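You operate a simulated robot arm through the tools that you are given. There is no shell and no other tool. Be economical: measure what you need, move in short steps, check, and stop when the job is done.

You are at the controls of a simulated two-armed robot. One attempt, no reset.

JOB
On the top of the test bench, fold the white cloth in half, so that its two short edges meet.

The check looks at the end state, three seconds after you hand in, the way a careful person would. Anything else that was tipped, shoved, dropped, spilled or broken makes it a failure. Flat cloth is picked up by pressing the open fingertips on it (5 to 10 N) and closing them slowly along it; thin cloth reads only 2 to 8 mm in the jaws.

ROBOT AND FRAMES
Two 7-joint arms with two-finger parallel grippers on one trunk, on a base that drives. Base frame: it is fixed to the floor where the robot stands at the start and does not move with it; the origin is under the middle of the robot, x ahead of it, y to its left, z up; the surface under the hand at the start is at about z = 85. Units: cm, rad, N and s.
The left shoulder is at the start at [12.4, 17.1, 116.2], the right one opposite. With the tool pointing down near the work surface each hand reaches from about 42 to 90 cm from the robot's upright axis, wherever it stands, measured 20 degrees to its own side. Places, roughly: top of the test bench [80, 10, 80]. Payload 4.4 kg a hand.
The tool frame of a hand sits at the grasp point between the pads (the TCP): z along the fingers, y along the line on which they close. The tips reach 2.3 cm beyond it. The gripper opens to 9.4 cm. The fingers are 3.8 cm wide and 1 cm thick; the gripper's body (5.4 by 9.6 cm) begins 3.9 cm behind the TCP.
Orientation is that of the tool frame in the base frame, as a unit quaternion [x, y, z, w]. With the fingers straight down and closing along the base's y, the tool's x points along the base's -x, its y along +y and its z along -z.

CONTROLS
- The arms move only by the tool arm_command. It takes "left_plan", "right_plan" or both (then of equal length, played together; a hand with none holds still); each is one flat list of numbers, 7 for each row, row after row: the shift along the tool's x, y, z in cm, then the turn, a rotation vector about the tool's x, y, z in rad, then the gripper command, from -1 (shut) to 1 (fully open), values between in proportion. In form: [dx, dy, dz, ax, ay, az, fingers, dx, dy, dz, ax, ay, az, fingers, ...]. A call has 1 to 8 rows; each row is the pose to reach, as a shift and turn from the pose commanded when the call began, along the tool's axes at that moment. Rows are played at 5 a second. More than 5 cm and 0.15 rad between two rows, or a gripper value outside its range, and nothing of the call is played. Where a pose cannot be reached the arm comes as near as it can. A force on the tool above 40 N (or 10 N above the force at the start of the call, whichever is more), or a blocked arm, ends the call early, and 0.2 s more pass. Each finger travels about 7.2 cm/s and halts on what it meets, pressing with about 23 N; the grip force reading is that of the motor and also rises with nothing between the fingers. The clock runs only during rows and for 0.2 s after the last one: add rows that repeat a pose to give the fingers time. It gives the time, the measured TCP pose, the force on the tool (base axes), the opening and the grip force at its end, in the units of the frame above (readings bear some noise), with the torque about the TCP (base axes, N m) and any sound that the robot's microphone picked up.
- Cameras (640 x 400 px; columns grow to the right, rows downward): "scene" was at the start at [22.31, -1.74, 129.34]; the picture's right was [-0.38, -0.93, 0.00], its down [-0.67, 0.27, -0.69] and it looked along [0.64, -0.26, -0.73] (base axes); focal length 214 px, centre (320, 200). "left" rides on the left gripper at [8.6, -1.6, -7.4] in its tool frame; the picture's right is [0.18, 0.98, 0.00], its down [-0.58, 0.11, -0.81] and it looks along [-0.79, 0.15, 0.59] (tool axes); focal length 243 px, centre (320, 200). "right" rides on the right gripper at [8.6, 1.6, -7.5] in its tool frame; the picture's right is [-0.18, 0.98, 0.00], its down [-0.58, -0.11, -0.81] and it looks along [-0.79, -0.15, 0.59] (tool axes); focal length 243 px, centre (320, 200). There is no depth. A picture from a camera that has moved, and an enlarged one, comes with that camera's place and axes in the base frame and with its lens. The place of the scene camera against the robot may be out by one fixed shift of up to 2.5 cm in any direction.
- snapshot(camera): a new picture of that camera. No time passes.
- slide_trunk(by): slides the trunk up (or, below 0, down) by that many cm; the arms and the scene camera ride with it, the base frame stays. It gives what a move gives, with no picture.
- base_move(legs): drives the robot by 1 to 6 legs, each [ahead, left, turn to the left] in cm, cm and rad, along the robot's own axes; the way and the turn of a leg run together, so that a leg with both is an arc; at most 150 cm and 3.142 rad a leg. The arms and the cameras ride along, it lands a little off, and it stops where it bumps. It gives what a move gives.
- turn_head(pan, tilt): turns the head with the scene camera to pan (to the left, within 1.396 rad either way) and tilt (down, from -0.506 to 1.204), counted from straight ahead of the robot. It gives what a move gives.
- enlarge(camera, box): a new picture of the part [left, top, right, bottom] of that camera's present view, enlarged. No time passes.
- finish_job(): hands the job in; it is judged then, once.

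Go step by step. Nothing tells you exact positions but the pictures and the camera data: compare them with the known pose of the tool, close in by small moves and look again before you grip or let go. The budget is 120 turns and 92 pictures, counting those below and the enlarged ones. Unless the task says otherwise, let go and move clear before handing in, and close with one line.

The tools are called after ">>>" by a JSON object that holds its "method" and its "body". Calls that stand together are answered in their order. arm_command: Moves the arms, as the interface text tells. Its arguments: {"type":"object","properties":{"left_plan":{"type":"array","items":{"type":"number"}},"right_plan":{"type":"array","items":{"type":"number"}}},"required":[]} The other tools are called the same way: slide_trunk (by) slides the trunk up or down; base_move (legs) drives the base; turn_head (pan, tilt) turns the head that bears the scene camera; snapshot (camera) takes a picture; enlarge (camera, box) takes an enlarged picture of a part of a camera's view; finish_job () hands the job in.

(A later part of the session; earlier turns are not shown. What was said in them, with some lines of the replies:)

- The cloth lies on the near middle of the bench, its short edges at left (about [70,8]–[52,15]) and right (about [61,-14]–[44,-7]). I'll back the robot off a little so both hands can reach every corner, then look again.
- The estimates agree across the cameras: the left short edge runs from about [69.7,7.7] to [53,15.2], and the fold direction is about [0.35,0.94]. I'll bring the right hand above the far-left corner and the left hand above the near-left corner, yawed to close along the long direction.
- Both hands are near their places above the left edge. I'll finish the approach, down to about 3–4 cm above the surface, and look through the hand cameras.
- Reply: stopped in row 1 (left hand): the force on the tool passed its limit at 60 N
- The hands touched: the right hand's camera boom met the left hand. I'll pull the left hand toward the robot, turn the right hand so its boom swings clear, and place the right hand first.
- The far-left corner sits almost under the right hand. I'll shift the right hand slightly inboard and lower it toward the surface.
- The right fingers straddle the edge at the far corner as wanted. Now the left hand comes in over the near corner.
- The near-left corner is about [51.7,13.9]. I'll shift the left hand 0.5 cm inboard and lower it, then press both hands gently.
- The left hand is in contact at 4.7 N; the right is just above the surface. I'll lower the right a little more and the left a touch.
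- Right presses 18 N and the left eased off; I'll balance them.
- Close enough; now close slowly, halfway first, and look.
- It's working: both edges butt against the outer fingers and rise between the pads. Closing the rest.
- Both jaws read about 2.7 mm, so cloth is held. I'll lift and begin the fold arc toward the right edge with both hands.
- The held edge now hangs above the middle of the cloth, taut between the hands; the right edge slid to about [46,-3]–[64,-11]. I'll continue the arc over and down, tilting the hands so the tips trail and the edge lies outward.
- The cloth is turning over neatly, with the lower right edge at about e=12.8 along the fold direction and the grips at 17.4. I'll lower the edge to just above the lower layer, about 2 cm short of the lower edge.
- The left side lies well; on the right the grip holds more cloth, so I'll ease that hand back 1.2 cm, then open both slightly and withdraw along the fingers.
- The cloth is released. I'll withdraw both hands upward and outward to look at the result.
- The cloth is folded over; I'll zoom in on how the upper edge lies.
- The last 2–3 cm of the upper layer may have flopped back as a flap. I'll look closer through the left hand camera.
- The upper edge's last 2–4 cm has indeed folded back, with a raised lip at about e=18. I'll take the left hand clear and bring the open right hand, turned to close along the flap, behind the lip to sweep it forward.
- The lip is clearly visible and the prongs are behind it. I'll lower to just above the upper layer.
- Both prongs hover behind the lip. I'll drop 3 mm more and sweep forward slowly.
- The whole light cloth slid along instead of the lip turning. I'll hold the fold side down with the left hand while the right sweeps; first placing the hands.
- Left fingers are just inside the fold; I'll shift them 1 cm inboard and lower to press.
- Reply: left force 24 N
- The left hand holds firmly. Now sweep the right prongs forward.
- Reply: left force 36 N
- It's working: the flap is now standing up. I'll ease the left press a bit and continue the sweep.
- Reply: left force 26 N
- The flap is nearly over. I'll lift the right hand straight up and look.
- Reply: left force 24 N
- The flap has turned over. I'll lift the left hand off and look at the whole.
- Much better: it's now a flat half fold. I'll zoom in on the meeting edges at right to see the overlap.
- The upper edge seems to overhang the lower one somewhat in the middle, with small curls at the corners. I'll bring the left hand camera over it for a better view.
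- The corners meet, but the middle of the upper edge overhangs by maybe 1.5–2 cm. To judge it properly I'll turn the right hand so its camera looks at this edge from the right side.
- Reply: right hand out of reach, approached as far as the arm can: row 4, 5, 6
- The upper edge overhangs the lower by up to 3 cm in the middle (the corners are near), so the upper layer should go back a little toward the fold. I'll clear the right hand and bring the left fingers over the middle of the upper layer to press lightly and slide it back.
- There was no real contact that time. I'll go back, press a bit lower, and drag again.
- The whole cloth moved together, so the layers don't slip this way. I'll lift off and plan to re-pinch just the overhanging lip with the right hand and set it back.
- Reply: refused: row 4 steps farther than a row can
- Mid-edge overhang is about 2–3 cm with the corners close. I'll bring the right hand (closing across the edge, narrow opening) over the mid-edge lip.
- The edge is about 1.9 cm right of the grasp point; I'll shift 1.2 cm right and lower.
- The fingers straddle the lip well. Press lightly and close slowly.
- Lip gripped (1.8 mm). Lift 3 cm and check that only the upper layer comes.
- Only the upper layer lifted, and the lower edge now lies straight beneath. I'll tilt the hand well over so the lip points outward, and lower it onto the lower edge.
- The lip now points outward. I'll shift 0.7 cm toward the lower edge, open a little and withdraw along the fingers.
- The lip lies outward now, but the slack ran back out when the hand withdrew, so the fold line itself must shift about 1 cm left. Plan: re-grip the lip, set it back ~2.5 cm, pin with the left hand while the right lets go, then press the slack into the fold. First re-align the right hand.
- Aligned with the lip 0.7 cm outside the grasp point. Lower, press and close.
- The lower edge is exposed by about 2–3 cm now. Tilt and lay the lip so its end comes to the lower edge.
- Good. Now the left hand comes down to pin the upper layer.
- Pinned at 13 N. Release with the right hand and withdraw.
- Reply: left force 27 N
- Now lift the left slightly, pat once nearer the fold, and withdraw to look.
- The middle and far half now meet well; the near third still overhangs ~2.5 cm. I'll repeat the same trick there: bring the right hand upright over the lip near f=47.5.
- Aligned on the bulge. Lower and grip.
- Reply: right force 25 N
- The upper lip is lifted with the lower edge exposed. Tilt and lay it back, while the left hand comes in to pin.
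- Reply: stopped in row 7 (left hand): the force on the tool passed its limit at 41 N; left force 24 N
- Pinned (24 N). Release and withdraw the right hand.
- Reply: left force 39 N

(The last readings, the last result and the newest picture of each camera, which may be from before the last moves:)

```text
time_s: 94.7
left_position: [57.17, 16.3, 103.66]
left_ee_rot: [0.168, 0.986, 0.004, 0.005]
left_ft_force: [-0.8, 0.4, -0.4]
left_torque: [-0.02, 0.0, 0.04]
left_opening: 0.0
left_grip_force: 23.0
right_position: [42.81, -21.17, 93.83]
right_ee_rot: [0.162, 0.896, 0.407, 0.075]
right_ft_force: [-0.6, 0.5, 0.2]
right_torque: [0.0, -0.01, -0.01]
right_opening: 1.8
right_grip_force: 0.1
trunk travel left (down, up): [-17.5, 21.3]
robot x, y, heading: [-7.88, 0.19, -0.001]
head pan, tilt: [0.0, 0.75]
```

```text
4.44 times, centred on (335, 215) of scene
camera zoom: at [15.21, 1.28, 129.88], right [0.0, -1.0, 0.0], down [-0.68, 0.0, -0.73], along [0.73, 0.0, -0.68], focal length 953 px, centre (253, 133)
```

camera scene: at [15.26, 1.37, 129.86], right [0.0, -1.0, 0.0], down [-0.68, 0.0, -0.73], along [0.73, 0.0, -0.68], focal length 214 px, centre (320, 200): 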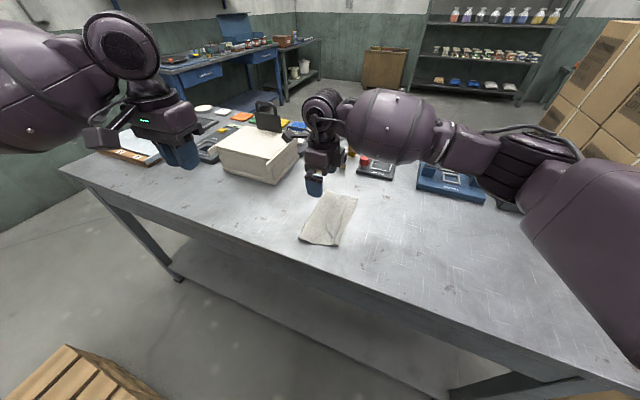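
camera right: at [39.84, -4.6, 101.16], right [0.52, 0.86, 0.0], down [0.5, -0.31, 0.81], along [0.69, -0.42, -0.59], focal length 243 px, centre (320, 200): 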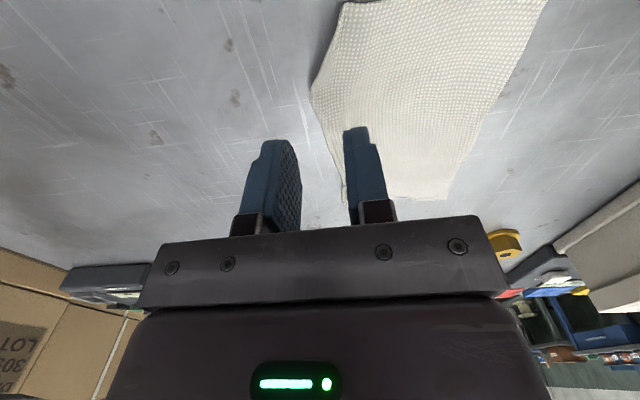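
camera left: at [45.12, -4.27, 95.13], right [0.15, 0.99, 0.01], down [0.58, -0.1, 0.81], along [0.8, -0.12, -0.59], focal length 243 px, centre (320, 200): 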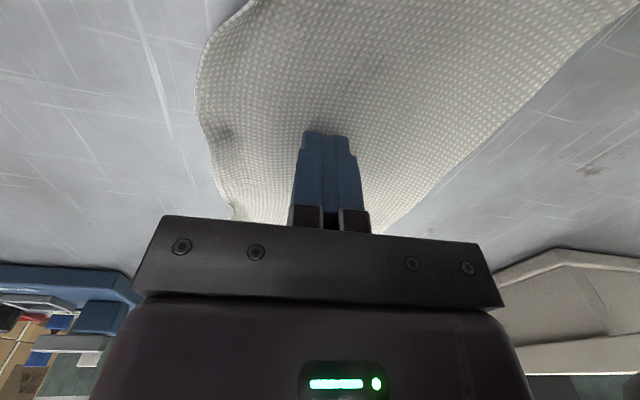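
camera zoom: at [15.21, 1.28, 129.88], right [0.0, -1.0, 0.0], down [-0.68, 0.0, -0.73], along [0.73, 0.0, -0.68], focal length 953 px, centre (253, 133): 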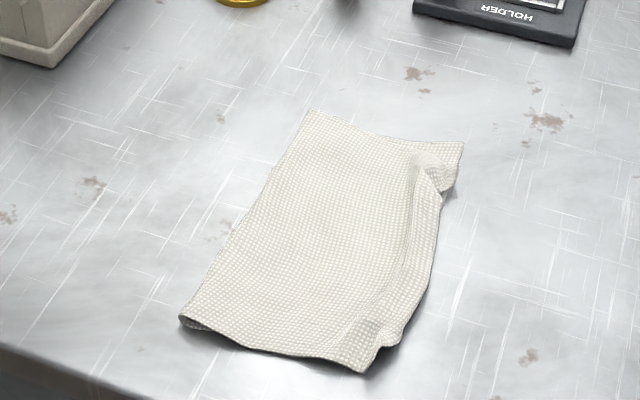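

The right edges now nearly coincide. A closer look at the ridge beside the edge.

>>> {"method": "enlarge", "body": {"camera": "scene", "box": [335, 195, 390, 260]}}

>>> {"method": "enlarge", "body": {"camera": "right", "box": [180, 0, 460, 175]}}

```text
6.15 times, centred on (362, 228) of scene
camera zoom: at [15.21, 1.28, 129.88], right [0.0, -1.0, 0.0], down [-0.68, 0.0, -0.73], along [0.73, 0.0, -0.68], focal length 1320 px, centre (58, 31)
```

zoom: 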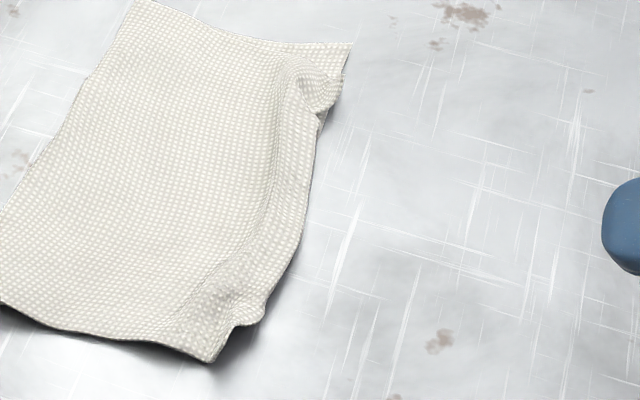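

```text
2.29 times, centred on (320, 88) of right
camera zoom: at [33.07, -22.37, 99.89], right [0.4, 0.54, 0.74], down [0.31, -0.84, 0.45], along [0.86, 0.05, -0.5], focal length 555 px, centre (320, 457)
```

zoom: 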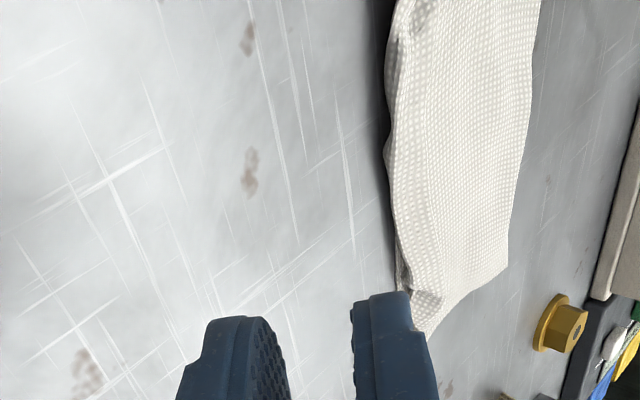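

The white cloth is folded in half, the short edges lie together within about a centimetre, the ridge is only a soft wave, and both hands are clear. Nothing else on the bench appears moved, so I'm handing in.

>>> {"method": "finish_job", "body": {}}

```text
The job is handed in.
```

The white cloth is folded in half on the bench with its short edges meeting to about 1 cm, and both hands are released and clear. A soft wave remains near those edges, and nothing else on the bench appears to have been touched.
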